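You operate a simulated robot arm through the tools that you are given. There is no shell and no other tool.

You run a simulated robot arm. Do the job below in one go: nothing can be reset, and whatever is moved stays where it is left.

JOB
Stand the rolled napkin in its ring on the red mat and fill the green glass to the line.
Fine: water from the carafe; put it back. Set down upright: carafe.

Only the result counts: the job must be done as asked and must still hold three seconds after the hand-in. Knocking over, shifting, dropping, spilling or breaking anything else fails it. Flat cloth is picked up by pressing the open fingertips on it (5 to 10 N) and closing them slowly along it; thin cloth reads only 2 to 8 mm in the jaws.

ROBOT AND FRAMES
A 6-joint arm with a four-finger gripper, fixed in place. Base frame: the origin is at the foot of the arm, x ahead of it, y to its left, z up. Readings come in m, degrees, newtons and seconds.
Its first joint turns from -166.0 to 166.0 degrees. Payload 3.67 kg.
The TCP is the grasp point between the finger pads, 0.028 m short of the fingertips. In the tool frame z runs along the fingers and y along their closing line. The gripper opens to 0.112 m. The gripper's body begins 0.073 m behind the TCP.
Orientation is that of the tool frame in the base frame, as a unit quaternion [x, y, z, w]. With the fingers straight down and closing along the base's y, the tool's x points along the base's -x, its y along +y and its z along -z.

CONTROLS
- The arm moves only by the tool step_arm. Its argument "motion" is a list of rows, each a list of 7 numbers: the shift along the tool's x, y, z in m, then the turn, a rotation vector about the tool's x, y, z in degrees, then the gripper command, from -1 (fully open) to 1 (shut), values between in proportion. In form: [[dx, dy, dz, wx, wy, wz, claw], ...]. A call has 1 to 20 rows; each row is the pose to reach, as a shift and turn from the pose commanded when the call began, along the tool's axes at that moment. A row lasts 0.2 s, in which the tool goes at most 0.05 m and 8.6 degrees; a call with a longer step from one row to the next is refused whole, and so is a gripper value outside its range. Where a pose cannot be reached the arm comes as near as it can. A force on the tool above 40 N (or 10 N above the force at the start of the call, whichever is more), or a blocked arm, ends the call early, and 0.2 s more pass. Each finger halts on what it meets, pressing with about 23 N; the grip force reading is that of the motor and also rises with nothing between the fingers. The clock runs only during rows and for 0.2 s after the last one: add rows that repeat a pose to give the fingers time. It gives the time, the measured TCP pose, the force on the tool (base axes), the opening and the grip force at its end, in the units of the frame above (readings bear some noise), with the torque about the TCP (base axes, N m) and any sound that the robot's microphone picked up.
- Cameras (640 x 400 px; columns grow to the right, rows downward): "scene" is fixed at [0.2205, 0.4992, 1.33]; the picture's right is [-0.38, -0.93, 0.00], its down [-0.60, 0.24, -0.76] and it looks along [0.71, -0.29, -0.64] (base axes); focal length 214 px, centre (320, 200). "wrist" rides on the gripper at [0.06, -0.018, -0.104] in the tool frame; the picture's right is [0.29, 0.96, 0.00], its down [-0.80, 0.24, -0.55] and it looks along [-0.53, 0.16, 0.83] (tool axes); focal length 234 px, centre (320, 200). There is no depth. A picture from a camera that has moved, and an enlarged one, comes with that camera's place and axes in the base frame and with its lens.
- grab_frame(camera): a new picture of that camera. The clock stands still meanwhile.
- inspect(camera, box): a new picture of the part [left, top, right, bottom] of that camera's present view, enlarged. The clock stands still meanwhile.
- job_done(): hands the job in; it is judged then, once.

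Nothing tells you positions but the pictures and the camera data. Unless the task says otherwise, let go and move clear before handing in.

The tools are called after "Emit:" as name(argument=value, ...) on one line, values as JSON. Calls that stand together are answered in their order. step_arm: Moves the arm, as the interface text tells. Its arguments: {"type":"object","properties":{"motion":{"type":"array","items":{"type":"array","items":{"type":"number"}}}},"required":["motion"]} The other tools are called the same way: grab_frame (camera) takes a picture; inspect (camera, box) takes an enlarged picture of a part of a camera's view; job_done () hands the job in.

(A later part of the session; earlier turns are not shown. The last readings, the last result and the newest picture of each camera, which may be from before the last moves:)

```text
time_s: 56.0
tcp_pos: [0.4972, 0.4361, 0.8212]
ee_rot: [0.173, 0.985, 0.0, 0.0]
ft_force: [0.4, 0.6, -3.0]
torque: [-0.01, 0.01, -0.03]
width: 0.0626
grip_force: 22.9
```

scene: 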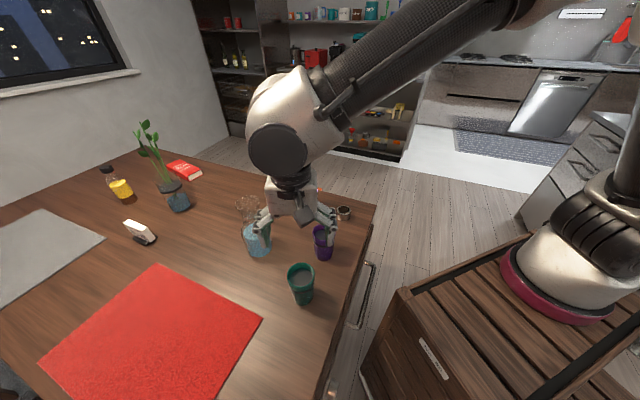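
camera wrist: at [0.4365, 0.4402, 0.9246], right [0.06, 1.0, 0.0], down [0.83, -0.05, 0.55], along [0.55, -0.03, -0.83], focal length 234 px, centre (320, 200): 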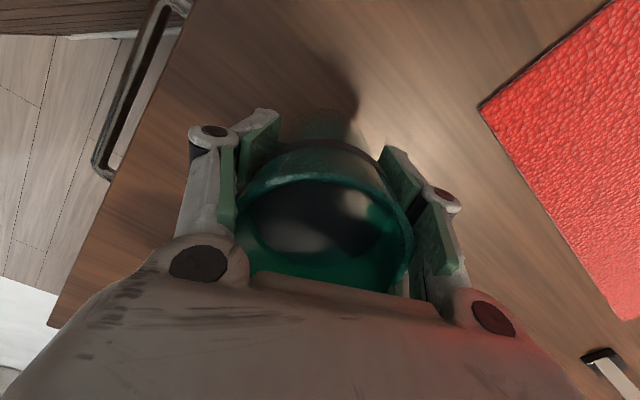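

Emit:
step_arm(motion=[[0, 0, 0.005, 0, 0, 0, 1], [0, 0, 0.009, 0, 0, 0, 1], [0, 0, 0.012, 0, 0, 0, 1], [0, 0, 0.012, 0, 0, 0, 1]])

Emit:
step_arm(motion=[[0, 0, 0.001, 0, 0, 0, 1], [0, 0, 0.001, 0, 0, 0, 1]])

Emit:
step_arm(motion=[[0, 0, 0.001, 0, 0, 0, 1], [0, 0, 0.001, 0, 0, 0, 1]])

Emit:
step_arm(motion=[[0, 0, 0.001, 0, 0, 0, 1], [0, 0, 0.001, 0, 0, 0, 1]])

```text
time_s: 57.0
tcp_pos: [0.4979, 0.436, 0.8102]
ee_rot: [0.173, 0.985, 0.001, 0.0]
ft_force: [0.5, -3.4, 20.7]
torque: [-0.8, 0.15, 0.04]
width: 0.0622
grip_force: 22.5
```

```text
time_s: 57.6
tcp_pos: [0.4976, 0.438, 0.8088]
ee_rot: [0.173, 0.985, 0.002, 0.0]
ft_force: [6.9, 3.2, 31.8]
torque: [-0.68, -0.03, 0.12]
width: 0.0631
grip_force: 23.0
```

```text
time_s: 58.2
tcp_pos: [0.4972, 0.4382, 0.8088]
ee_rot: [0.172, 0.985, 0.004, 0.0]
ft_force: [-1.3, 0.2, 7.3]
torque: [-0.25, 0.24, -0.04]
width: 0.063
grip_force: 22.9
stopped in row 2: the force on the tool passed its limit at 42 N (the readings are from after the stop); the commanded pose is now the measured one
```

```text
time_s: 58.8
tcp_pos: [0.4991, 0.4379, 0.809]
ee_rot: [0.173, 0.985, 0.005, 0.0]
ft_force: [0.0, 0.2, 24.8]
torque: [-0.7, 0.42, 0.03]
width: 0.0634
grip_force: 22.9
```

The glass is on the table already (it had slipped ~4 mm lower in the grip). I'll relieve the pressure and then release slowly.

Emit:
step_arm(motion=[[0, 0, -0.001, 0, 0, 0, 1], [0, 0, -0.001, 0, 0, 0, 1]])

Emit:
inspect(camera="scene", box=[270, 240, 350, 320])

Emit:
inspect(camera="wrist", box=[200, 90, 440, 310])

```text
time_s: 59.4
tcp_pos: [0.4964, 0.4388, 0.8091]
ee_rot: [0.173, 0.985, 0.004, 0.001]
ft_force: [-0.2, 6.7, 16.2]
torque: [-0.1, 0.32, -0.1]
width: 0.063
grip_force: 23.2
```

```text
5.00 times, centred on (310, 280) of scene
camera zoom: at [0.2205, 0.4992, 1.33], right [-0.38, -0.93, 0.0], down [-0.6, 0.24, -0.76], along [0.71, -0.29, -0.64], focal length 1072 px, centre (370, -200)
```

zoom: 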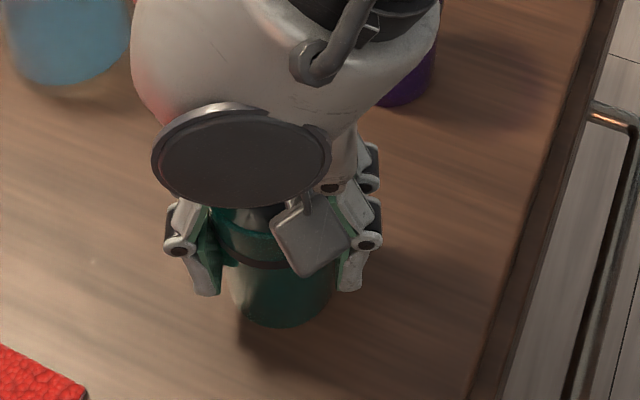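

```text
1.82 times, centred on (320, 200) of wrist
camera zoom: at [0.4364, 0.4419, 0.9122], right [0.05, 1.0, 0.01], down [0.83, -0.05, 0.56], along [0.56, -0.02, -0.83], focal length 426 px, centre (320, 200)
```

zoom: 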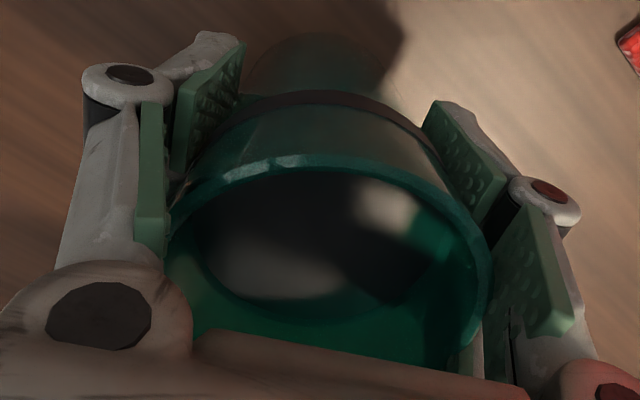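

Emit:
step_arm(motion=[[0, 0, -0.001, 0, 0, 0, 1], [0, 0, -0.001, 0, 0, 0, 1]])

```text
time_s: 60.0
tcp_pos: [0.4985, 0.4372, 0.81]
ee_rot: [0.173, 0.985, 0.002, 0.001]
ft_force: [0.1, -0.4, 1.9]
torque: [0.01, 0.06, -0.05]
width: 0.0632
grip_force: 23.0
```

Emit:
step_arm(motion=[[0, 0, 0, 0, 0, 0, -0.05], [0, 0, 0, 0, 0, 0, -0.11], [0, 0, 0, 0, 0, 0, -0.14], [0, 0, 0, 0, 0, 0, -0.17], [0, 0, 0, 0, 0, 0, -0.22], [0, 0, 0, 0, 0, 0, -0.32], [0, 0, 0, 0, 0, 0, -0.5], [0, 0, 0, 0, 0, 0, -0.8], [0, 0, 0, 0, 0, 0, -1], [0, 0, 0, 0, 0, 0, -1]])

Emit:
grab_frame(camera="wrist")

Emit:
inspect(camera="scene", box=[270, 240, 350, 320])

```text
time_s: 62.2
tcp_pos: [0.4972, 0.4381, 0.8088]
ee_rot: [0.173, 0.985, 0.003, 0.001]
ft_force: [0.6, 0.9, -0.1]
torque: [0.02, -0.04, 0.01]
width: 0.1117
grip_force: 0.0
```

```text
taken
camera wrist: at [0.4365, 0.4414, 0.9129], right [0.05, 1.0, 0.01], down [0.83, -0.05, 0.56], along [0.55, -0.03, -0.83], focal length 234 px, centre (320, 200)
```

wrist: 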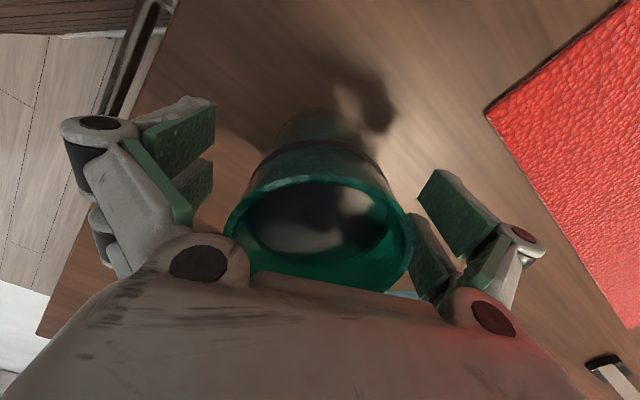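

```text
5.00 times, centred on (310, 280) of scene
camera zoom: at [0.2205, 0.4992, 1.33], right [-0.38, -0.93, 0.0], down [-0.6, 0.24, -0.76], along [0.71, -0.29, -0.64], focal length 1072 px, centre (370, -200)
```

zoom: 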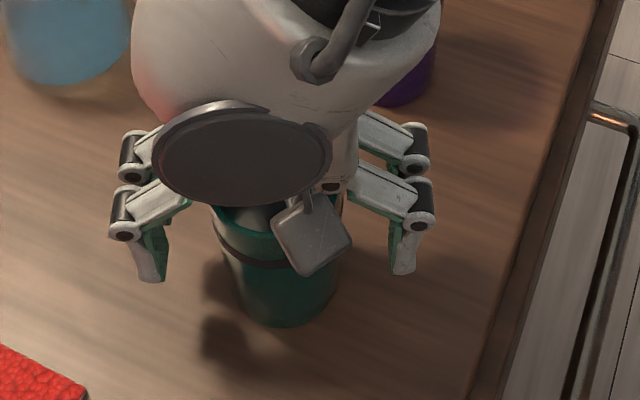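

Released; the glass stands free. I'll rise straight up and check its place and contents.

Emit:
step_arm(motion=[[0, 0, -0.02, 0, 0, 0, -1], [0, 0, -0.045, 0, 0, 0, -1], [0, 0, -0.075, 0, 0, 0, -1], [0, 0, -0.11, 0, 0, 0, -1], [0, 0, -0.15, 0, 0, 0, -1], [0, 0, -0.19, 0, 0, 0, -1], [0, 0, -0.19, 0, 0, 0, -1]])

Emit:
grab_frame(camera="scene")

Emit:
inspect(camera="scene", box=[276, 250, 332, 310])

Emit:
inspect(camera="wrist", box=[280, 70, 364, 154])

```text
time_s: 63.8
tcp_pos: [0.4982, 0.4366, 0.999]
ee_rot: [0.173, 0.985, 0.003, 0.001]
ft_force: [1.0, -0.1, 0.6]
torque: [0.0, 0.03, -0.02]
width: 0.112
grip_force: 0.0
```

```text
taken
```

scene: 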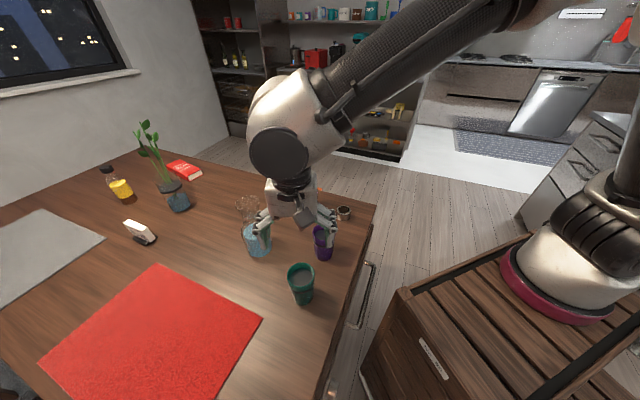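

```text
6.67 times, centred on (304, 280) of scene
camera zoom: at [0.2205, 0.4992, 1.33], right [-0.38, -0.93, 0.0], down [-0.6, 0.24, -0.76], along [0.71, -0.29, -0.64], focal length 1430 px, centre (427, -333)
```

zoom: 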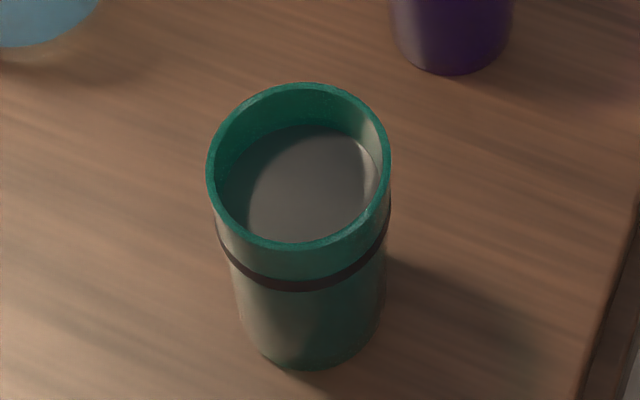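

```text
4.76 times, centred on (322, 112) of wrist
camera zoom: at [0.4364, 0.4404, 1.1025], right [0.05, 1.0, 0.0], down [0.83, -0.05, 0.56], along [0.55, -0.03, -0.83], focal length 1115 px, centre (310, 619)
```

zoom: 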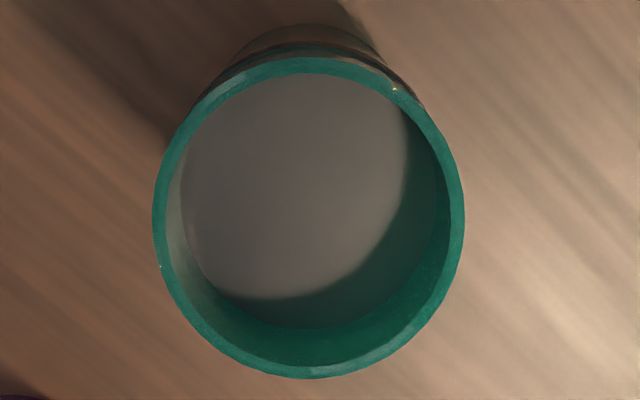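

The glass is exactly where it was and upright. Now back to the carafe for the ≈14 ml top-up, first to the pre-grasp pose.

Emit:
step_arm(motion=[[-0.0028, 0.0282, 0, 0, -7.5, 0, -1], [-0.0056, 0.0563, 0.005, 0, -15, 0, -1], [-0.0084, 0.0845, 0.012, 0, -22.5, 0, -1], [-0.0113, 0.1126, 0.025, 0, -30, 0, -1], [-0.0141, 0.1408, 0.04, 0, -37.5, 0, -1], [-0.0169, 0.1408, 0.06, 0, -45, 0, -1], [-0.0197, 0.1408, 0.08, 0, -52.5, 0, -1], [-0.0225, 0.1408, 0.0985, 0, -60, 0, -1], [-0.0225, 0.1408, 0.0985, 0, -60, 0, -1]])

Emit:
grab_frame(camera="wrist")

```text
time_s: 65.8
tcp_pos: [0.5661, 0.5621, 0.902]
ee_rot: [0.151, 0.852, -0.083, 0.494]
ft_force: [-0.3, -0.2, -0.1]
torque: [-0.02, 0.03, 0.03]
width: 0.112
grip_force: 0.0
```

```text
taken
camera wrist: at [0.4494, 0.5866, 0.9012], right [0.19, 0.95, -0.24], down [0.0, 0.25, 0.97], along [0.98, -0.19, 0.05], focal length 234 px, centre (320, 200)
```

wrist: 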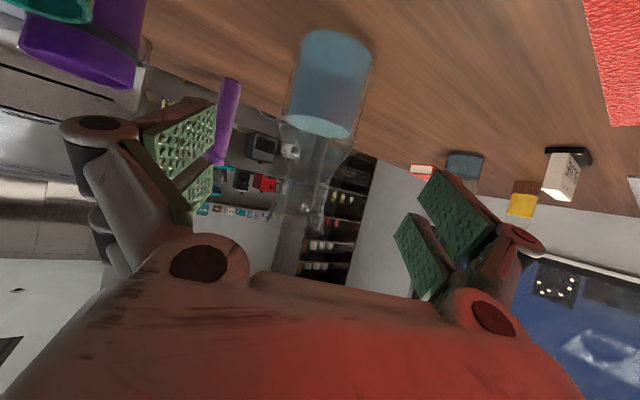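

Emit:
step_arm(motion=[[0, 0.0014, 0.025, 0, 0, 0, -1], [0, 0.0027, 0.05, 0, 0, 0, -1], [0, 0.0027, 0.075, 0, 0, 0, -1], [0, 0.0027, 0.095, 0, 0, 0, -1], [0, 0.0027, 0.115, 0, 0, 0, -1], [0, 0.0027, 0.13, 0, 0, 0, -1], [0, 0.0027, 0.145, 0, 0, 0, -1], [0, 0.0027, 0.1566, 0, 0, 0, -1], [0, 0.0027, 0.1566, 0, 0, 0, -1]])

Emit:
grab_frame(camera="wrist")

```text
time_s: 67.8
tcp_pos: [0.6947, 0.518, 0.8235]
ee_rot: [0.151, 0.853, -0.084, 0.493]
ft_force: [0.7, 0.9, -0.5]
torque: [0.03, 0.01, 0.02]
width: 0.1121
grip_force: 0.0
```

```text
taken
camera wrist: at [0.5777, 0.5434, 0.8228], right [0.19, 0.95, -0.24], down [0.0, 0.25, 0.97], along [0.98, -0.19, 0.04], focal length 234 px, centre (320, 200)
```

wrist: 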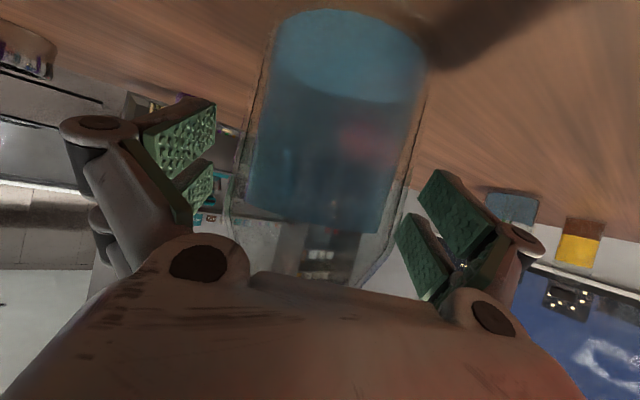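

Emit:
step_arm(motion=[[0, 0, 0, 0, 0, 0, -0.8], [0, 0, 0, 0, 0, 0, -0.65], [0, 0, 0, 0, 0, 0, -0.58], [0, 0, 0, 0, 0, 0, -0.54], [0, 0, 0, 0, 0, 0, -0.45], [0, 0, 0, 0, 0, 0, 0], [0, 0, 0, 0, 0, 0, 1], [0, 0, 0, 0, 0, 0, 1], [0, 0, 0, 0, 0, 0, 1]])

Emit:
step_arm(motion=[[-0.0026, 0, -0.0015, 0, 0, 0, 1], [-0.0087, 0, -0.005, 0, 0, 0, 1], [-0.0173, 0, -0.01, 0, 0, 0, 1], [-0.026, 0, -0.015, 0, 0, 0, 1], [-0.026, 0, -0.015, 0, 0, 0, 1]])

Emit:
grab_frame(camera="wrist")

```text
time_s: 69.8
tcp_pos: [0.695, 0.5194, 0.8244]
ee_rot: [0.151, 0.853, -0.084, 0.492]
ft_force: [-2.2, -2.8, 1.7]
torque: [-0.49, 0.25, -0.04]
width: 0.0884
grip_force: 23.0
```

```text
time_s: 71.0
tcp_pos: [0.6957, 0.5177, 0.8531]
ee_rot: [0.15, 0.853, -0.084, 0.493]
ft_force: [0.0, 0.2, -7.0]
torque: [0.03, 0.06, -0.03]
width: 0.0879
grip_force: 23.4
```

```text
taken
camera wrist: at [0.5771, 0.5435, 0.8526], right [0.19, 0.95, -0.24], down [0.0, 0.25, 0.97], along [0.98, -0.19, 0.04], focal length 234 px, centre (320, 200)
```

wrist: 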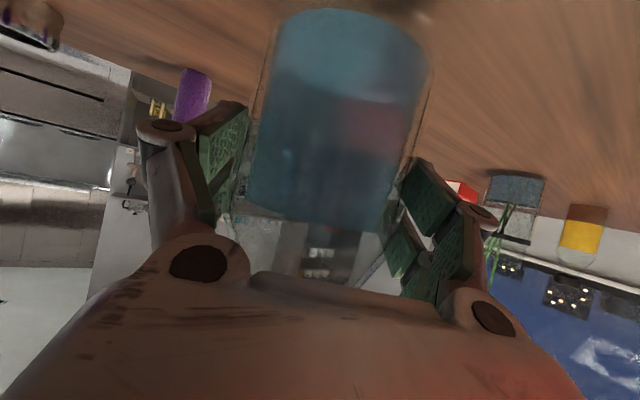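

Carafe gripped as before (6.9 N). Same lift and carry.

Emit:
step_arm(motion=[[-0.0199, 0, -0.0115, 0, 3, 0, 1], [-0.0398, 0, -0.023, 0, 7, 0, 1], [-0.0598, 0, -0.0345, 0, 11, 0, 1], [-0.0797, 0, -0.046, 0, 15, 0, 1], [-0.0996, 0, -0.0575, 0, 19, 0, 1], [-0.1195, 0, -0.069, 0, 22, 0, 1], [-0.1195, 0, -0.069, 0, 24, 0, 1], [-0.1195, 0, -0.069, 0, 24, 0, 1]])

Emit:
step_arm(motion=[[0.0218, -0.0145, -0.0159, 0, 1.6, 0, 1], [0.0437, -0.029, -0.0317, 0, 3.2, 0, 1], [0.0655, -0.0435, -0.0476, 0, 4.8, 0, 1], [0.0874, -0.058, -0.0635, 0, 6.4, 0, 1], [0.1092, -0.0725, -0.0794, 0, 8, 0, 1], [0.131, -0.087, -0.0952, 0, 9.6, 0, 1], [0.1529, -0.1015, -0.1111, 0, 11.2, 0, 1], [0.1747, -0.116, -0.127, 0, 12.8, 0, 1], [0.1966, -0.1305, -0.1428, 0, 14.4, 0, 1], [0.2184, -0.144, -0.1587, 0, 16, 0, 1], [0.2184, -0.144, -0.1587, 0, 16, 0, 1]])

Emit:
grab_frame(camera="wrist")

```text
time_s: 72.8
tcp_pos: [0.6953, 0.5193, 0.992]
ee_rot: [0.165, 0.937, -0.051, 0.305]
ft_force: [-0.2, -0.3, -6.3]
torque: [0.04, 0.04, 0.01]
width: 0.0884
grip_force: 22.8
```

```text
time_s: 75.2
tcp_pos: [0.3915, 0.4762, 0.9904]
ee_rot: [0.17, 0.97, -0.028, 0.171]
ft_force: [0.7, 0.2, -7.2]
torque: [-0.02, 0.02, 0.0]
width: 0.0883
grip_force: 23.1
```

```text
taken
camera wrist: at [0.3004, 0.4893, 1.0675], right [0.07, 0.99, -0.09], down [0.61, 0.03, 0.79], along [0.79, -0.11, -0.6], focal length 234 px, centre (320, 200)
```

wrist: 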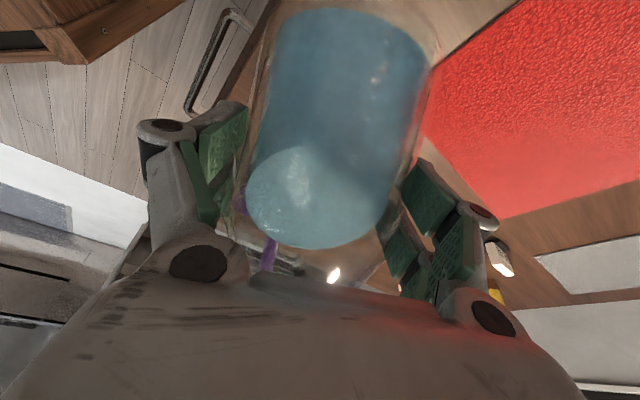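

Emit:
step_arm(motion=[[0.0077, 0, 0.0212, 0, 0, 0, 1], [0.0154, 0, 0.0423, 0, 0, 0, 1], [0.0231, 0, 0.0635, 0, 0, 0, 1], [0.0308, 0, 0.0846, 0, 0, 0, 1], [0.0385, 0, 0.1058, 0, 0, 0, 1], [0.0462, 0, 0.1269, 0, 0, 0, 1], [0.0517, 0, 0.1249, 0, 5, 0, 1], [0.0572, 0, 0.1229, 0, 10, 0, 1], [0.0572, 0, 0.1229, 0, 10, 0, 1]])

Emit:
inspect(camera="wrist", box=[220, 100, 420, 290])

```text
time_s: 77.2
tcp_pos: [0.383, 0.4802, 0.8547]
ee_rot: [0.172, 0.981, -0.013, 0.086]
ft_force: [-0.2, 0.6, -7.9]
torque: [0.03, 0.03, -0.04]
width: 0.088
grip_force: 23.0
```

```text
2.11 times, centred on (320, 195) of wrist
camera zoom: at [0.3041, 0.4888, 0.9466], right [0.06, 1.0, -0.04], down [0.73, -0.01, 0.69], along [0.68, -0.07, -0.73], focal length 493 px, centre (320, 210)
```

zoom: 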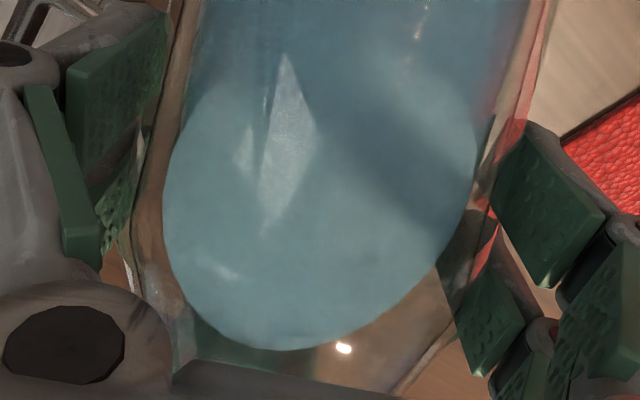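

At 50° I have a reference: the water's far edge sits at y≈350 in this zoom; I want it to fall ≈10 px (≈3.3 mm, 14 ml). I'll make a brief dip to 69° and come back to compare.

Emit:
step_arm(motion=[[0.0059, 0, -0.001, 0, 7, 0, 1], [0.0093, 0, -0.0057, 0, 14, 0, 1], [0.0095, 0, -0.0139, 0, 18, 0, 1], [0.0094, 0, -0.0164, 0, 19, 0, 1], [0.0093, 0, -0.0057, 0, 14, 0, 1], [0.0059, 0, -0.001, 0, 7, 0, 1], [0, 0, 0, 0, 0, 0, 1], [0, 0, 0, 0, 0, 0, 1]])

Emit:
inspect(camera="wrist", box=[220, 100, 420, 290])

Emit:
inspect(camera="wrist", box=[280, 240, 330, 272])

```text
time_s: 79.0
tcp_pos: [0.3826, 0.4797, 0.8556]
ee_rot: [0.171, 0.981, -0.013, 0.087]
ft_force: [0.3, -0.5, -7.1]
torque: [0.03, 0.0, -0.03]
width: 0.088
grip_force: 22.7
```

```text
2.11 times, centred on (320, 195) of wrist
camera zoom: at [0.3039, 0.4889, 0.9467], right [0.06, 1.0, -0.04], down [0.73, -0.01, 0.69], along [0.68, -0.07, -0.73], focal length 493 px, centre (320, 210)
```

zoom: 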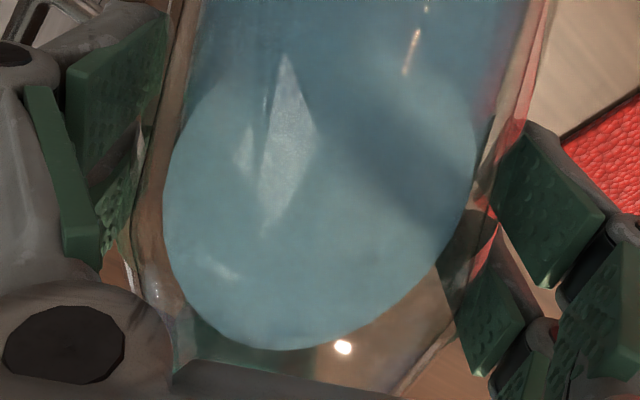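

```text
12.50 times, centred on (305, 256) of wrist
camera zoom: at [0.3039, 0.4889, 0.9467], right [0.06, 1.0, -0.04], down [0.73, -0.01, 0.69], along [0.68, -0.07, -0.73], focal length 2927 px, centre (508, -500)
```

zoom: 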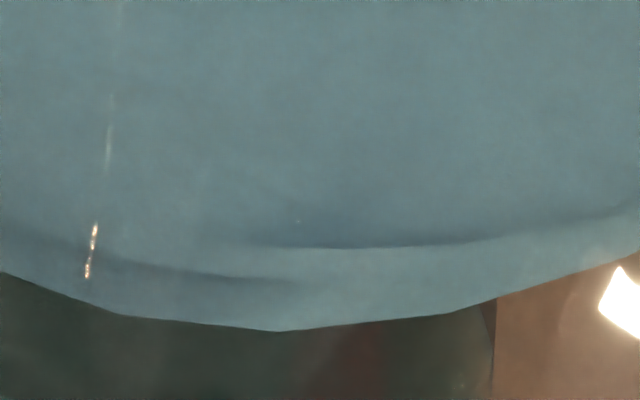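

No loss at 69°. Next dip to 71°.

Emit:
step_arm(motion=[[0.0059, 0, -0.001, 0, 7, 0, 1], [0.0093, 0, -0.0057, 0, 14, 0, 1], [0.0094, 0, -0.0164, 0, 19, 0, 1], [0.0089, 0, -0.0214, 0, 21, 0, 1], [0.0093, 0, -0.0057, 0, 14, 0, 1], [0.0059, 0, -0.001, 0, 7, 0, 1], [0, 0, 0, 0, 0, 0, 1], [0, 0, 0, 0, 0, 0, 1]])

Emit:
inspect(camera="wrist", box=[280, 240, 330, 272])

```text
time_s: 80.8
tcp_pos: [0.3818, 0.4806, 0.8555]
ee_rot: [0.172, 0.981, -0.013, 0.088]
ft_force: [-0.9, -0.3, -7.8]
torque: [-0.03, 0.02, 0.03]
width: 0.0883
grip_force: 23.1
```

```text
12.50 times, centred on (305, 256) of wrist
camera zoom: at [0.3038, 0.4888, 0.9468], right [0.06, 1.0, -0.04], down [0.73, -0.01, 0.69], along [0.68, -0.07, -0.73], focal length 2927 px, centre (508, -500)
```

zoom: 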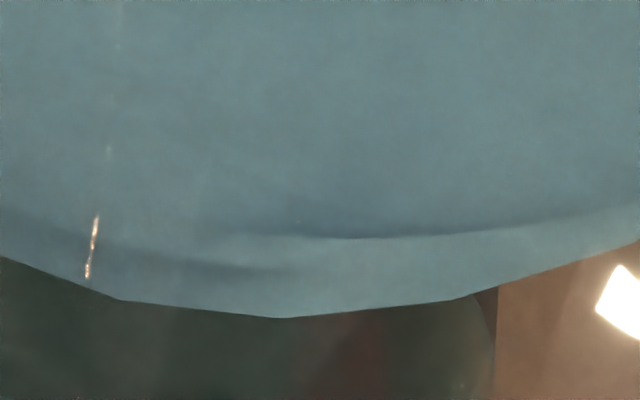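

That released ≈3 ml (edge moved 13 of ≈58 px). Another dip, slightly deeper, to 72°.

Emit:
step_arm(motion=[[0.0059, 0, -0.001, 0, 7, 0, 1], [0.0093, 0, -0.0057, 0, 14, 0, 1], [0.0091, 0, -0.0188, 0, 20, 0, 1], [0.0087, 0, -0.0232, 0, 21.7, 0, 1], [0.0093, 0, -0.0057, 0, 14, 0, 1], [0.0059, 0, -0.001, 0, 7, 0, 1], [0, 0, 0, 0, 0, 0, 1], [0, 0, 0, 0, 0, 0, 1]])

Emit:
inspect(camera="wrist", box=[280, 240, 330, 272])

```text
time_s: 82.6
tcp_pos: [0.381, 0.4797, 0.8559]
ee_rot: [0.172, 0.981, -0.013, 0.087]
ft_force: [-1.0, -0.4, -7.3]
torque: [0.06, -0.02, -0.03]
width: 0.0882
grip_force: 23.3
```

```text
12.50 times, centred on (305, 256) of wrist
camera zoom: at [0.3035, 0.489, 0.9472], right [0.06, 1.0, -0.04], down [0.73, -0.01, 0.69], along [0.68, -0.07, -0.73], focal length 2927 px, centre (508, -500)
```

zoom: 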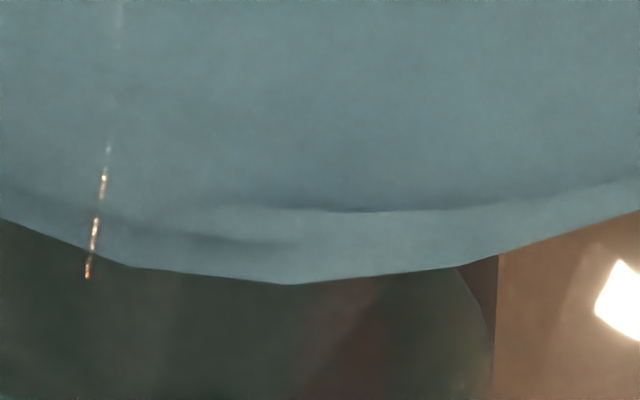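

Emit:
step_arm(motion=[[0, 0, 0, 0, 0, 0, 1], [0, 0, 0, 0, 0, 0, 1], [0, 0, 0, 0, 0, 0, 1]])

Emit:
inspect(camera="wrist", box=[280, 240, 330, 272])

Emit:
inspect(camera="wrist", box=[220, 100, 420, 290])

```text
time_s: 83.4
tcp_pos: [0.3807, 0.4801, 0.8555]
ee_rot: [0.171, 0.981, -0.013, 0.087]
ft_force: [-0.1, 0.0, -6.5]
torque: [0.01, 0.01, 0.05]
width: 0.0881
grip_force: 23.6
```

```text
12.50 times, centred on (305, 256) of wrist
camera zoom: at [0.3036, 0.4889, 0.9474], right [0.06, 1.0, -0.04], down [0.73, -0.01, 0.69], along [0.68, -0.07, -0.73], focal length 2927 px, centre (508, -500)
```

zoom: 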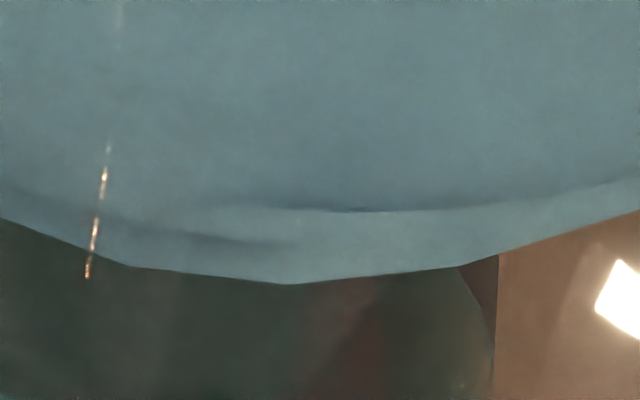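

```text
2.11 times, centred on (320, 195) of wrist
camera zoom: at [0.3036, 0.4889, 0.9474], right [0.06, 1.0, -0.04], down [0.73, -0.01, 0.69], along [0.68, -0.07, -0.73], focal length 493 px, centre (320, 210)
```

zoom: 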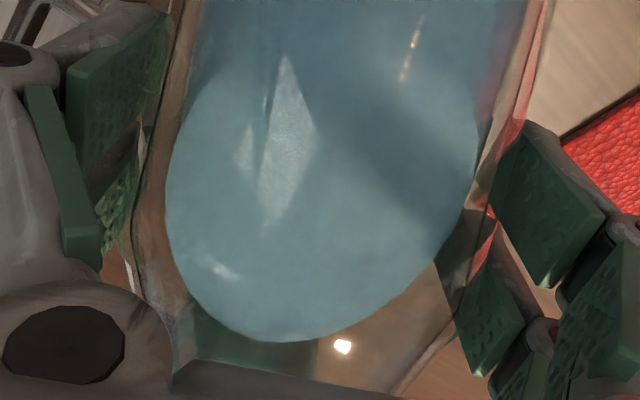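

≈11 ml added; ≈3 ml more brings it to the centre of the line. One last small dip to about 71.4°.

Emit:
step_arm(motion=[[0.0059, 0, -0.001, 0, 7, 0, 1], [0.0093, 0, -0.0057, 0, 14, 0, 1], [0.0092, 0, -0.0176, 0, 19.5, 0, 1], [0.0088, 0, -0.0224, 0, 21.4, 0, 1], [0.0093, 0, -0.0057, 0, 14, 0, 1], [0.0059, 0, -0.001, 0, 7, 0, 1], [0, 0, 0, 0, 0, 0, 1], [0, 0, 0, 0, 0, 0, 1], [0, 0, 0, 0, 0, 0, 1]])

Emit:
inspect(camera="wrist", box=[280, 240, 330, 272])

```text
time_s: 85.4
tcp_pos: [0.382, 0.4798, 0.8556]
ee_rot: [0.172, 0.981, -0.012, 0.086]
ft_force: [-0.2, -0.4, -6.5]
torque: [-0.01, 0.0, -0.02]
width: 0.0883
grip_force: 23.3
```

```text
12.50 times, centred on (305, 256) of wrist
camera zoom: at [0.304, 0.4894, 0.9468], right [0.06, 1.0, -0.04], down [0.73, -0.01, 0.69], along [0.68, -0.07, -0.73], focal length 2927 px, centre (508, -500)
```

zoom: 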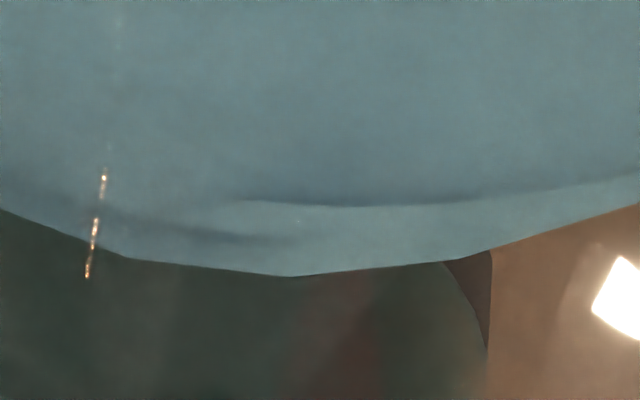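

Total top-up ≈13 ml, right at target. Now I'll carry the carafe back to its spot.

Emit:
step_arm(motion=[[-0.0047, 0, -0.0266, 0, -2, 0, 1], [-0.0094, 0, -0.0532, 0, -5, 0, 1], [-0.0141, 0, -0.0798, 0, -8, 0, 1], [-0.0188, 0, -0.1064, 0, -12, 0, 1], [-0.0235, 0, -0.133, 0, -16, 0, 1], [-0.0235, 0, -0.133, 0, -16, 0, 1]])

```text
time_s: 86.8
tcp_pos: [0.3825, 0.4797, 0.9911]
ee_rot: [0.168, 0.96, -0.036, 0.222]
ft_force: [-0.6, 0.1, -7.0]
torque: [-0.06, 0.02, 0.0]
width: 0.0882
grip_force: 22.9
```

Emit:
step_arm(motion=[[-0.0229, 0.013, 0.0112, 0, -3, 0, 1], [-0.0458, 0.026, 0.0223, 0, -6, 0, 1], [-0.0687, 0.0391, 0.0335, 0, -9, 0, 1], [-0.0916, 0.0521, 0.0447, 0, -12, 0, 1], [-0.1145, 0.0651, 0.0558, 0, -15, 0, 1], [-0.1373, 0.0781, 0.067, 0, -18, 0, 1], [-0.1602, 0.0911, 0.0781, 0, -21, 0, 1], [-0.1831, 0.1041, 0.0893, 0, -24, 0, 1], [-0.206, 0.1172, 0.1005, 0, -27, 0, 1], [-0.2289, 0.1302, 0.1116, 0, -30, 0, 1], [-0.2518, 0.1432, 0.1228, 0, -34, 0, 1], [-0.2518, 0.1432, 0.1228, 0, -34, 0, 1]])

Emit:
grab_frame(camera="scene")

Emit:
inspect(camera="scene", box=[276, 250, 332, 310])

```text
time_s: 89.4
tcp_pos: [0.6955, 0.5193, 0.9914]
ee_rot: [0.151, 0.853, -0.085, 0.493]
ft_force: [-1.0, 0.2, -6.1]
torque: [0.01, 0.07, 0.01]
width: 0.088
grip_force: 23.5
```

```text
taken
```

scene: 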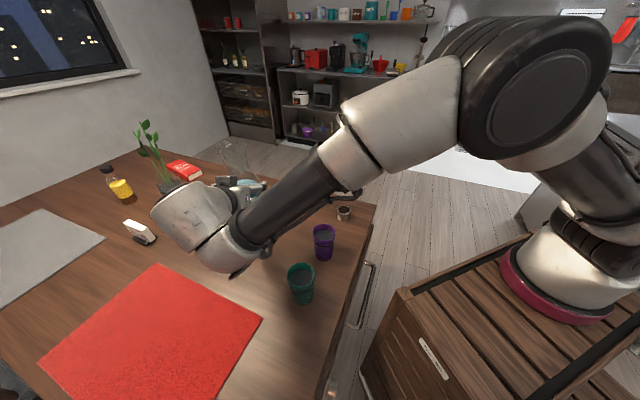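

```text
6.67 times, centred on (304, 280) of scene
camera zoom: at [0.2205, 0.4992, 1.33], right [-0.38, -0.93, 0.0], down [-0.6, 0.24, -0.76], along [0.71, -0.29, -0.64], focal length 1430 px, centre (427, -333)
```

zoom: 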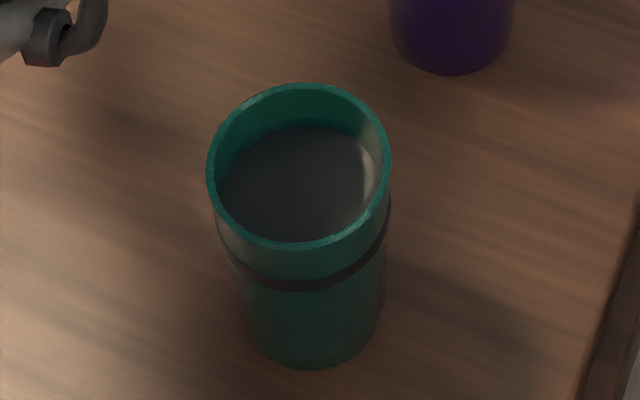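

Emit:
step_arm(motion=[[0.0217, 0, 0.0125, 0, 0, 0, 1], [0.0433, 0, 0.025, 0, 0, 0, 1], [0.065, 0, 0.0375, 0, 0, 0, 1], [0.0866, 0, 0.05, 0, 0, 0, 1], [0.1083, 0, 0.0625, 0, 0, 0, 1], [0.1256, 0, 0.0725, 0, 0, 0, 1], [0.1342, 0, 0.0775, 0, 0, 0, 1], [0.1386, 0, 0.08, 0, 0, 0, 1], [0.1403, 0, 0.081, 0, 0, 0, 1], [0.1403, 0, 0.081, 0, 0, 0, 1]])

```text
time_s: 91.6
tcp_pos: [0.6945, 0.5198, 0.8296]
ee_rot: [0.152, 0.853, -0.084, 0.492]
ft_force: [-0.1, 0.2, -6.3]
torque: [0.02, 0.02, 0.02]
width: 0.0881
grip_force: 22.5
```

Emit:
step_arm(motion=[[0.0013, 0, 0.00075, 0, 0, 0, 1], [0.0026, 0, 0.0015, 0, 0, 0, 1], [0.0026, 0, 0.0015, 0, 0, 0, 1]])

```text
time_s: 92.4
tcp_pos: [0.6939, 0.5194, 0.8263]
ee_rot: [0.151, 0.853, -0.084, 0.492]
ft_force: [0.1, 0.8, -7.0]
torque: [0.02, 0.03, -0.01]
width: 0.0883
grip_force: 22.8
```

Emit:
step_arm(motion=[[0.0009, 0, 0.0005, 0, 0, 0, 1], [0.0017, 0, 0.001, 0, 0, 0, 1], [0.0017, 0, 0.001, 0, 0, 0, 1]])

```text
time_s: 93.2
tcp_pos: [0.6933, 0.5196, 0.825]
ee_rot: [0.152, 0.852, -0.085, 0.493]
ft_force: [0.3, 0.2, -5.4]
torque: [-0.06, 0.08, 0.01]
width: 0.0883
grip_force: 23.1
```

Emit:
step_arm(motion=[[0.0009, 0, 0.0005, 0, 0, 0, 1], [0.0009, 0, 0.0005, 0, 0, 0, 1]])

```text
time_s: 93.8
tcp_pos: [0.6939, 0.5194, 0.8248]
ee_rot: [0.151, 0.852, -0.084, 0.494]
ft_force: [-0.4, 0.2, 3.5]
torque: [-0.4, 0.24, -0.01]
width: 0.0881
grip_force: 23.5
```

Contact with the table; releasing gently and backing out.

Emit:
step_arm(motion=[[0, 0, 0, 0, 0, 0, -0.5], [0, 0, 0, 0, 0, 0, -0.58], [0, 0, 0, 0, 0, 0, -0.6], [0, 0, 0, 0, 0, 0, -0.62], [0, 0, 0, 0, 0, 0, -0.66], [0, 0, 0, 0, 0, 0, -0.75], [0, 0, 0, 0, 0, 0, -0.9], [0, 0, 0, 0, 0, 0, -1], [0, 0, 0, 0, 0, 0, -1]])

Emit:
step_arm(motion=[[0, 0, -0.015, 0, 0, 0, -1], [0, 0, -0.035, 0, 0, 0, -1], [0, 0, -0.06, 0, 0, 0, -1], [0, 0, -0.085, 0, 0, 0, -1], [0, 0, -0.11, 0, 0, 0, -1], [0, 0, -0.135, 0, 0, 0, -1], [0, 0, -0.156, 0, 0, 0, -1], [0, 0, -0.156, 0, 0, 0, -1]])

Emit:
grab_frame(camera="scene")

Emit:
grab_frame(camera="wrist")

```text
time_s: 95.8
tcp_pos: [0.6928, 0.5193, 0.8232]
ee_rot: [0.151, 0.853, -0.083, 0.492]
ft_force: [-0.4, 0.8, 0.5]
torque: [0.01, 0.0, -0.04]
width: 0.112
grip_force: 0.1
```

```text
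time_s: 97.6
tcp_pos: [0.5666, 0.5643, 0.9011]
ee_rot: [0.15, 0.853, -0.083, 0.493]
ft_force: [0.8, 0.1, 0.0]
torque: [0.01, -0.03, 0.0]
width: 0.1118
grip_force: 0.1
```

```text
taken
```

scene: 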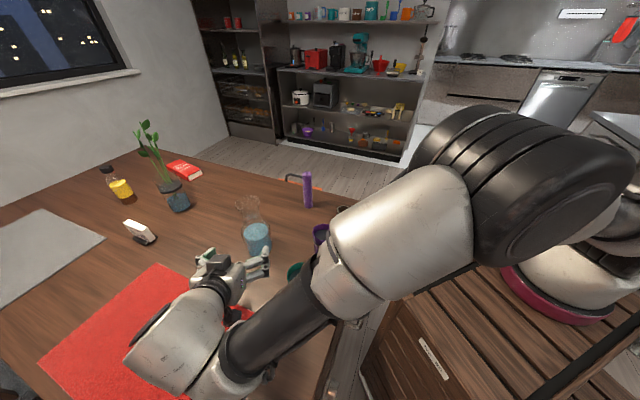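

```text
taken
camera wrist: at [0.4484, 0.5886, 0.9005], right [0.19, 0.95, -0.24], down [0.0, 0.25, 0.97], along [0.98, -0.19, 0.04], focal length 234 px, centre (320, 200)
```

wrist: 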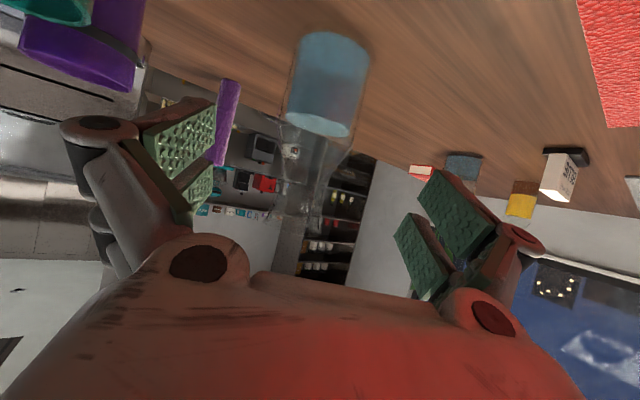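

Carafe is back and upright, glass filled. Next, the ring: I'll bring the tool vertical and high, then look at the ring and napkin from above.

Emit:
step_arm(motion=[[-0.0195, 0, -0.0113, 0, 7.5, 0, -1], [-0.039, 0, -0.0225, 0, 15, 0, -1], [-0.0585, 0, -0.0338, 0, 22.5, 0, -1], [-0.078, 0, -0.045, 0, 30, 0, -1], [-0.0975, 0, -0.0563, 0, 37.5, 0, -1], [-0.117, 0, -0.0675, 0, 45, 0, -1], [-0.1365, 0, -0.0788, 0, 52.5, 0, -1], [-0.156, 0, -0.09, 0, 60, 0, -1], [-0.156, 0, -0.09, 0, 60, 0, -1]])

```text
time_s: 99.6
tcp_pos: [0.5668, 0.5641, 1.0812]
ee_rot: [0.173, 0.985, 0.003, 0.0]
ft_force: [0.0, -0.3, 0.7]
torque: [0.0, -0.02, -0.05]
width: 0.1119
grip_force: 0.1
```

Emit:
step_arm(motion=[[-0.0187, -0.033, 0.005, 0, 0, -2, -1], [-0.0375, -0.066, 0.01, 0, 0, -4, -1], [-0.0562, -0.099, 0.015, 0, 0, -6, -1], [-0.0749, -0.132, 0.02, 0, 0, -8, -1], [-0.0937, -0.165, 0.025, 0, 0, -10, -1], [-0.1124, -0.198, 0.03, 0, 0, -12, -1], [-0.1311, -0.231, 0.035, 0, 0, -14, -1], [-0.1498, -0.264, 0.04, 0, 0, -16, -1], [-0.1686, -0.297, 0.045, 0, 0, -18, -1], [-0.1873, -0.33, 0.05, 0, 0, -20, -1], [-0.1873, -0.33, 0.05, 0, 0, -20, -1]])

Emit:
grab_frame(camera="wrist")

Emit:
grab_frame(camera="scene")

```text
time_s: 102.0
tcp_pos: [0.6295, 0.1886, 1.0289]
ee_rot: [-0.001, 1.0, 0.003, 0.001]
ft_force: [0.0, 0.4, 1.0]
torque: [0.0, -0.02, 0.01]
width: 0.1119
grip_force: 0.0
```

```text
taken
camera wrist: at [0.5711, 0.1702, 1.1324], right [-0.29, 0.96, 0.0], down [0.8, 0.24, 0.56], along [0.53, 0.17, -0.83], focal length 234 px, centre (320, 200)
```

wrist: 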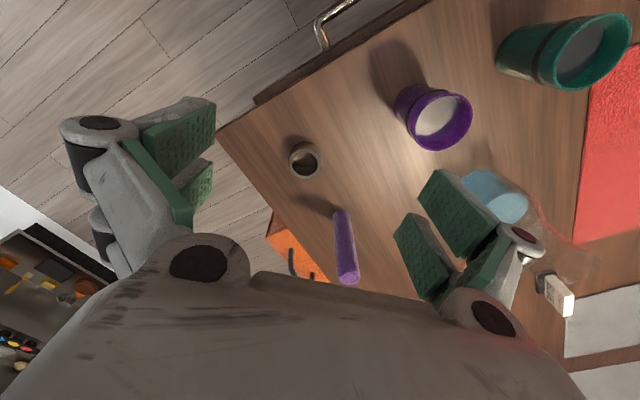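

```text
taken
```

scene: 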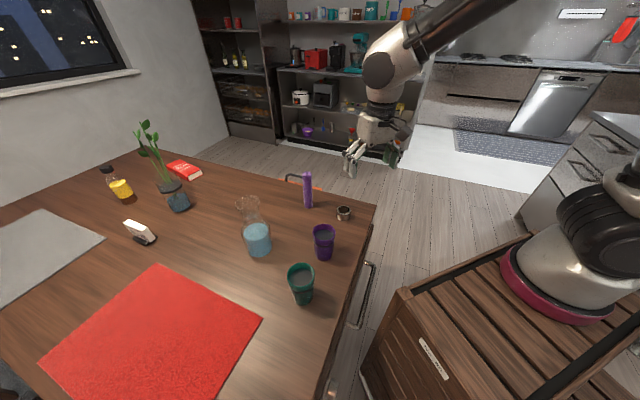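

Emit:
inspect(camera="wrist", box=[275, 130, 335, 190])

Emit:
inspect(camera="wrist", box=[310, 190, 380, 300])

Emit:
inspect(camera="scene", box=[325, 195, 365, 230])

Emit:
inspect(camera="scene", box=[280, 160, 340, 215])

Emit:
inspect(camera="scene", box=[230, 190, 280, 265])

```text
6.67 times, centred on (305, 160) of wrist
camera zoom: at [0.5711, 0.1702, 1.1324], right [-0.29, 0.96, 0.0], down [0.8, 0.24, 0.56], along [0.53, 0.17, -0.83], focal length 1561 px, centre (420, 467)
```

zoom: 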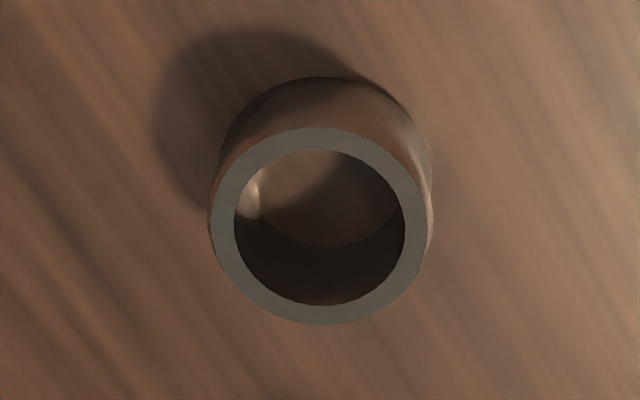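

```text
3.64 times, centred on (345, 245) of wrist
camera zoom: at [0.5711, 0.1702, 1.1324], right [-0.29, 0.96, 0.0], down [0.8, 0.24, 0.56], along [0.53, 0.17, -0.83], focal length 852 px, centre (229, 36)
```

zoom: 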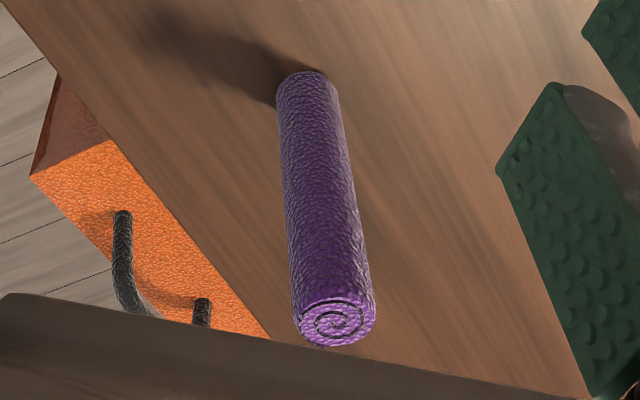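

```text
11.43 times, centred on (345, 212) of scene
camera zoom: at [0.2205, 0.4992, 1.33], right [-0.38, -0.93, 0.0], down [-0.6, 0.24, -0.76], along [0.71, -0.29, -0.64], focal length 2451 px, centre (34, 57)
```

zoom: 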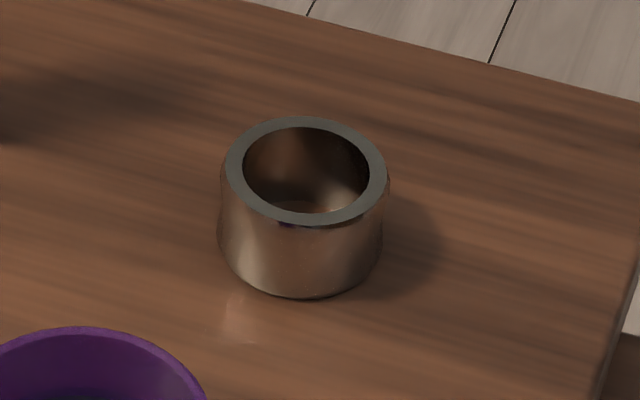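

```text
7.27 times, centred on (310, 188) of scene
camera zoom: at [0.2205, 0.4992, 1.33], right [-0.38, -0.93, 0.0], down [-0.6, 0.24, -0.76], along [0.71, -0.29, -0.64], focal length 1560 px, centre (393, 291)
```

zoom: 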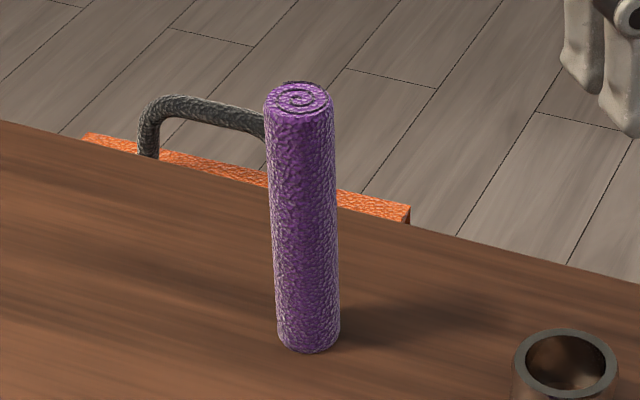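

```text
5.33 times, centred on (255, 228) of scene
camera zoom: at [0.2205, 0.4992, 1.33], right [-0.38, -0.93, 0.0], down [-0.6, 0.24, -0.76], along [0.71, -0.29, -0.64], focal length 1144 px, centre (667, 53)
```

zoom: 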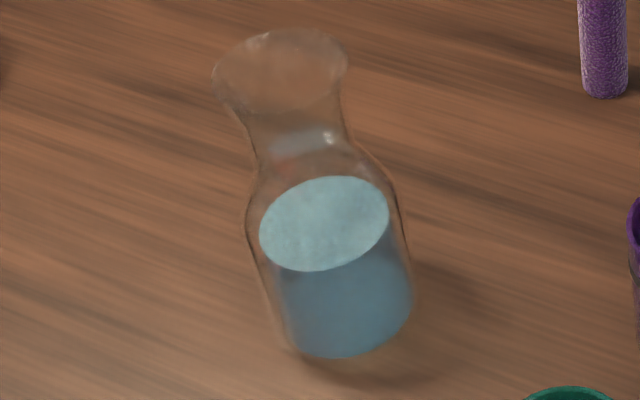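

The ring is at (0.7345, 0.193), top z≈0.781, outer Ø≈54 mm, inner Ø≈42 mm; the napkin is at (0.839, 0.297), Ø≈33 mm, top z≈0.906. I'll move over the ring and descend with open fingers.

Emit:
step_arm(motion=[[-0.03, 0.0012, 0.025, 0, 0, 0, -1], [-0.06, 0.0025, 0.05, 0, 0, 0, -1], [-0.09, 0.0037, 0.08, 0, 0, 0, -1], [-0.105, 0.0044, 0.11, 0, 0, 0, -1], [-0.105, 0.0044, 0.11, 0, 0, 0, -1]])

Emit:
grab_frame(camera="wrist")

```text
time_s: 103.2
tcp_pos: [0.7355, 0.1947, 0.9216]
ee_rot: [0.0, 1.0, 0.004, 0.0]
ft_force: [0.8, -0.5, -0.4]
torque: [0.01, -0.01, 0.01]
width: 0.1119
grip_force: 0.0
```

```text
taken
camera wrist: at [0.677, 0.1772, 1.0233], right [-0.29, 0.96, 0.0], down [0.8, 0.24, 0.56], along [0.53, 0.17, -0.83], focal length 234 px, centre (320, 200)
```

wrist: 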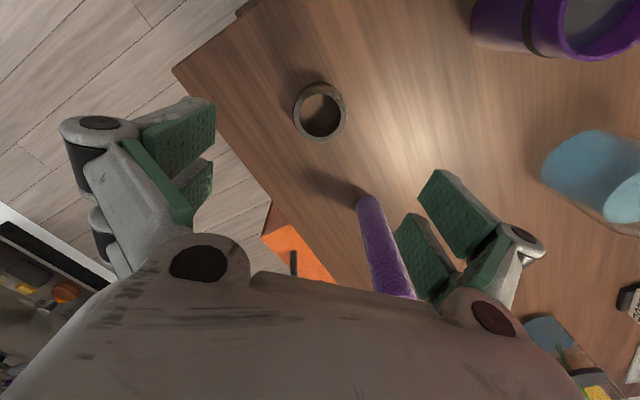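

Emit:
step_arm(motion=[[0, 0, 0.03, 0, 0, 0, -1], [0, 0, 0.06, 0, 0, 0, -1], [0, 0, 0.085, 0, 0, 0, -1], [0, 0, 0.105, 0, 0, 0, -1], [0, 0, 0.12, 0, 0, 0, -1], [0, 0, 0.13, 0, 0, 0, -1], [0, 0, 0.1375, 0, 0, 0, -1], [0, 0, 0.1375, 0, 0, 0, -1]])

Emit:
grab_frame(camera="wrist")

Emit:
inspect(camera="scene", box=[290, 160, 390, 250])

```text
time_s: 105.0
tcp_pos: [0.7358, 0.1968, 0.7822]
ee_rot: [-0.001, 1.0, 0.003, 0.001]
ft_force: [0.2, -0.1, 0.9]
torque: [0.0, 0.01, -0.01]
width: 0.112
grip_force: 0.1
```

```text
taken
camera wrist: at [0.6765, 0.1775, 0.8855], right [-0.29, 0.96, 0.0], down [0.8, 0.24, 0.56], along [0.53, 0.17, -0.83], focal length 234 px, centre (320, 200)
```

wrist: 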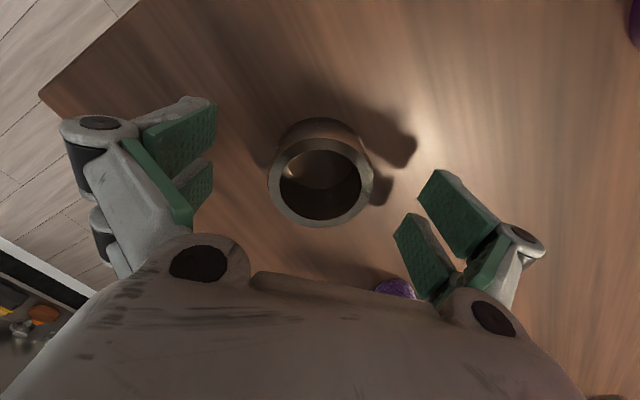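

```text
4.44 times, centred on (340, 205) of scene
camera zoom: at [0.2205, 0.4992, 1.33], right [-0.38, -0.93, 0.0], down [-0.6, 0.24, -0.76], along [0.71, -0.29, -0.64], focal length 953 px, centre (231, 178)
```

zoom: 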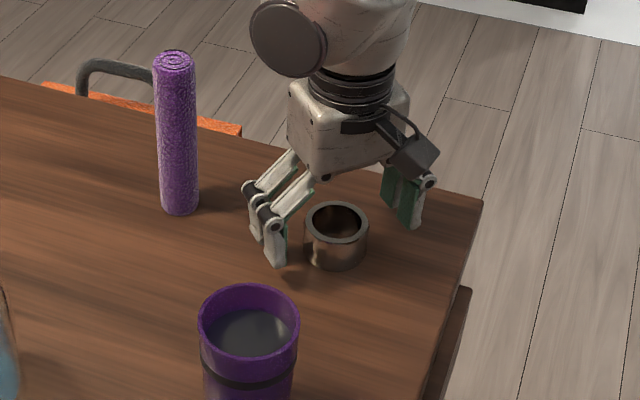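

Emit:
step_arm(motion=[[0, 0, 0, 0, 0, 0, -0.6], [0, 0, 0, 0, 0, 0, -0.3], [0, 0, 0, 0, 0, 0, -0.1], [0, 0, 0, 0, 0, 0, 0.0], [0, 0, 0, 0, 0, 0, 0.05], [0, 0, 0, 0, 0, 0, 0.1], [0, 0, 0, 0, 0, 0, 0.3], [0, 0, 0, 0, 0, 0, 1], [0, 0, 0, 0, 0, 0, 1]])

Emit:
grab_frame(camera="wrist")

```text
time_s: 107.0
tcp_pos: [0.7354, 0.1963, 0.7838]
ee_rot: [-0.001, 1.0, 0.003, 0.0]
ft_force: [-1.1, 0.2, 3.6]
torque: [0.0, 0.05, -0.01]
width: 0.0529
grip_force: 22.9
```

```text
taken
camera wrist: at [0.6764, 0.1775, 0.8857], right [-0.29, 0.96, 0.0], down [0.8, 0.24, 0.56], along [0.53, 0.17, -0.83], focal length 234 px, centre (320, 200)
```

wrist: 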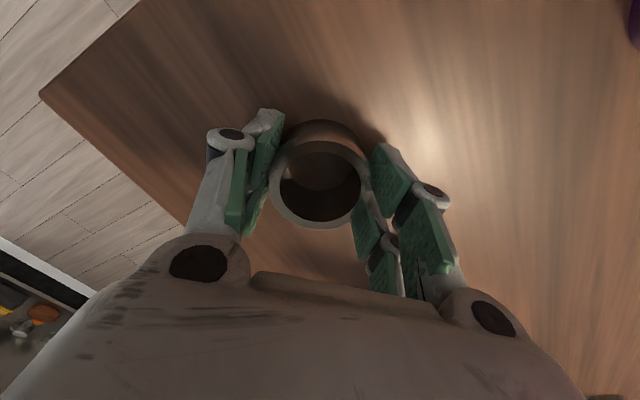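

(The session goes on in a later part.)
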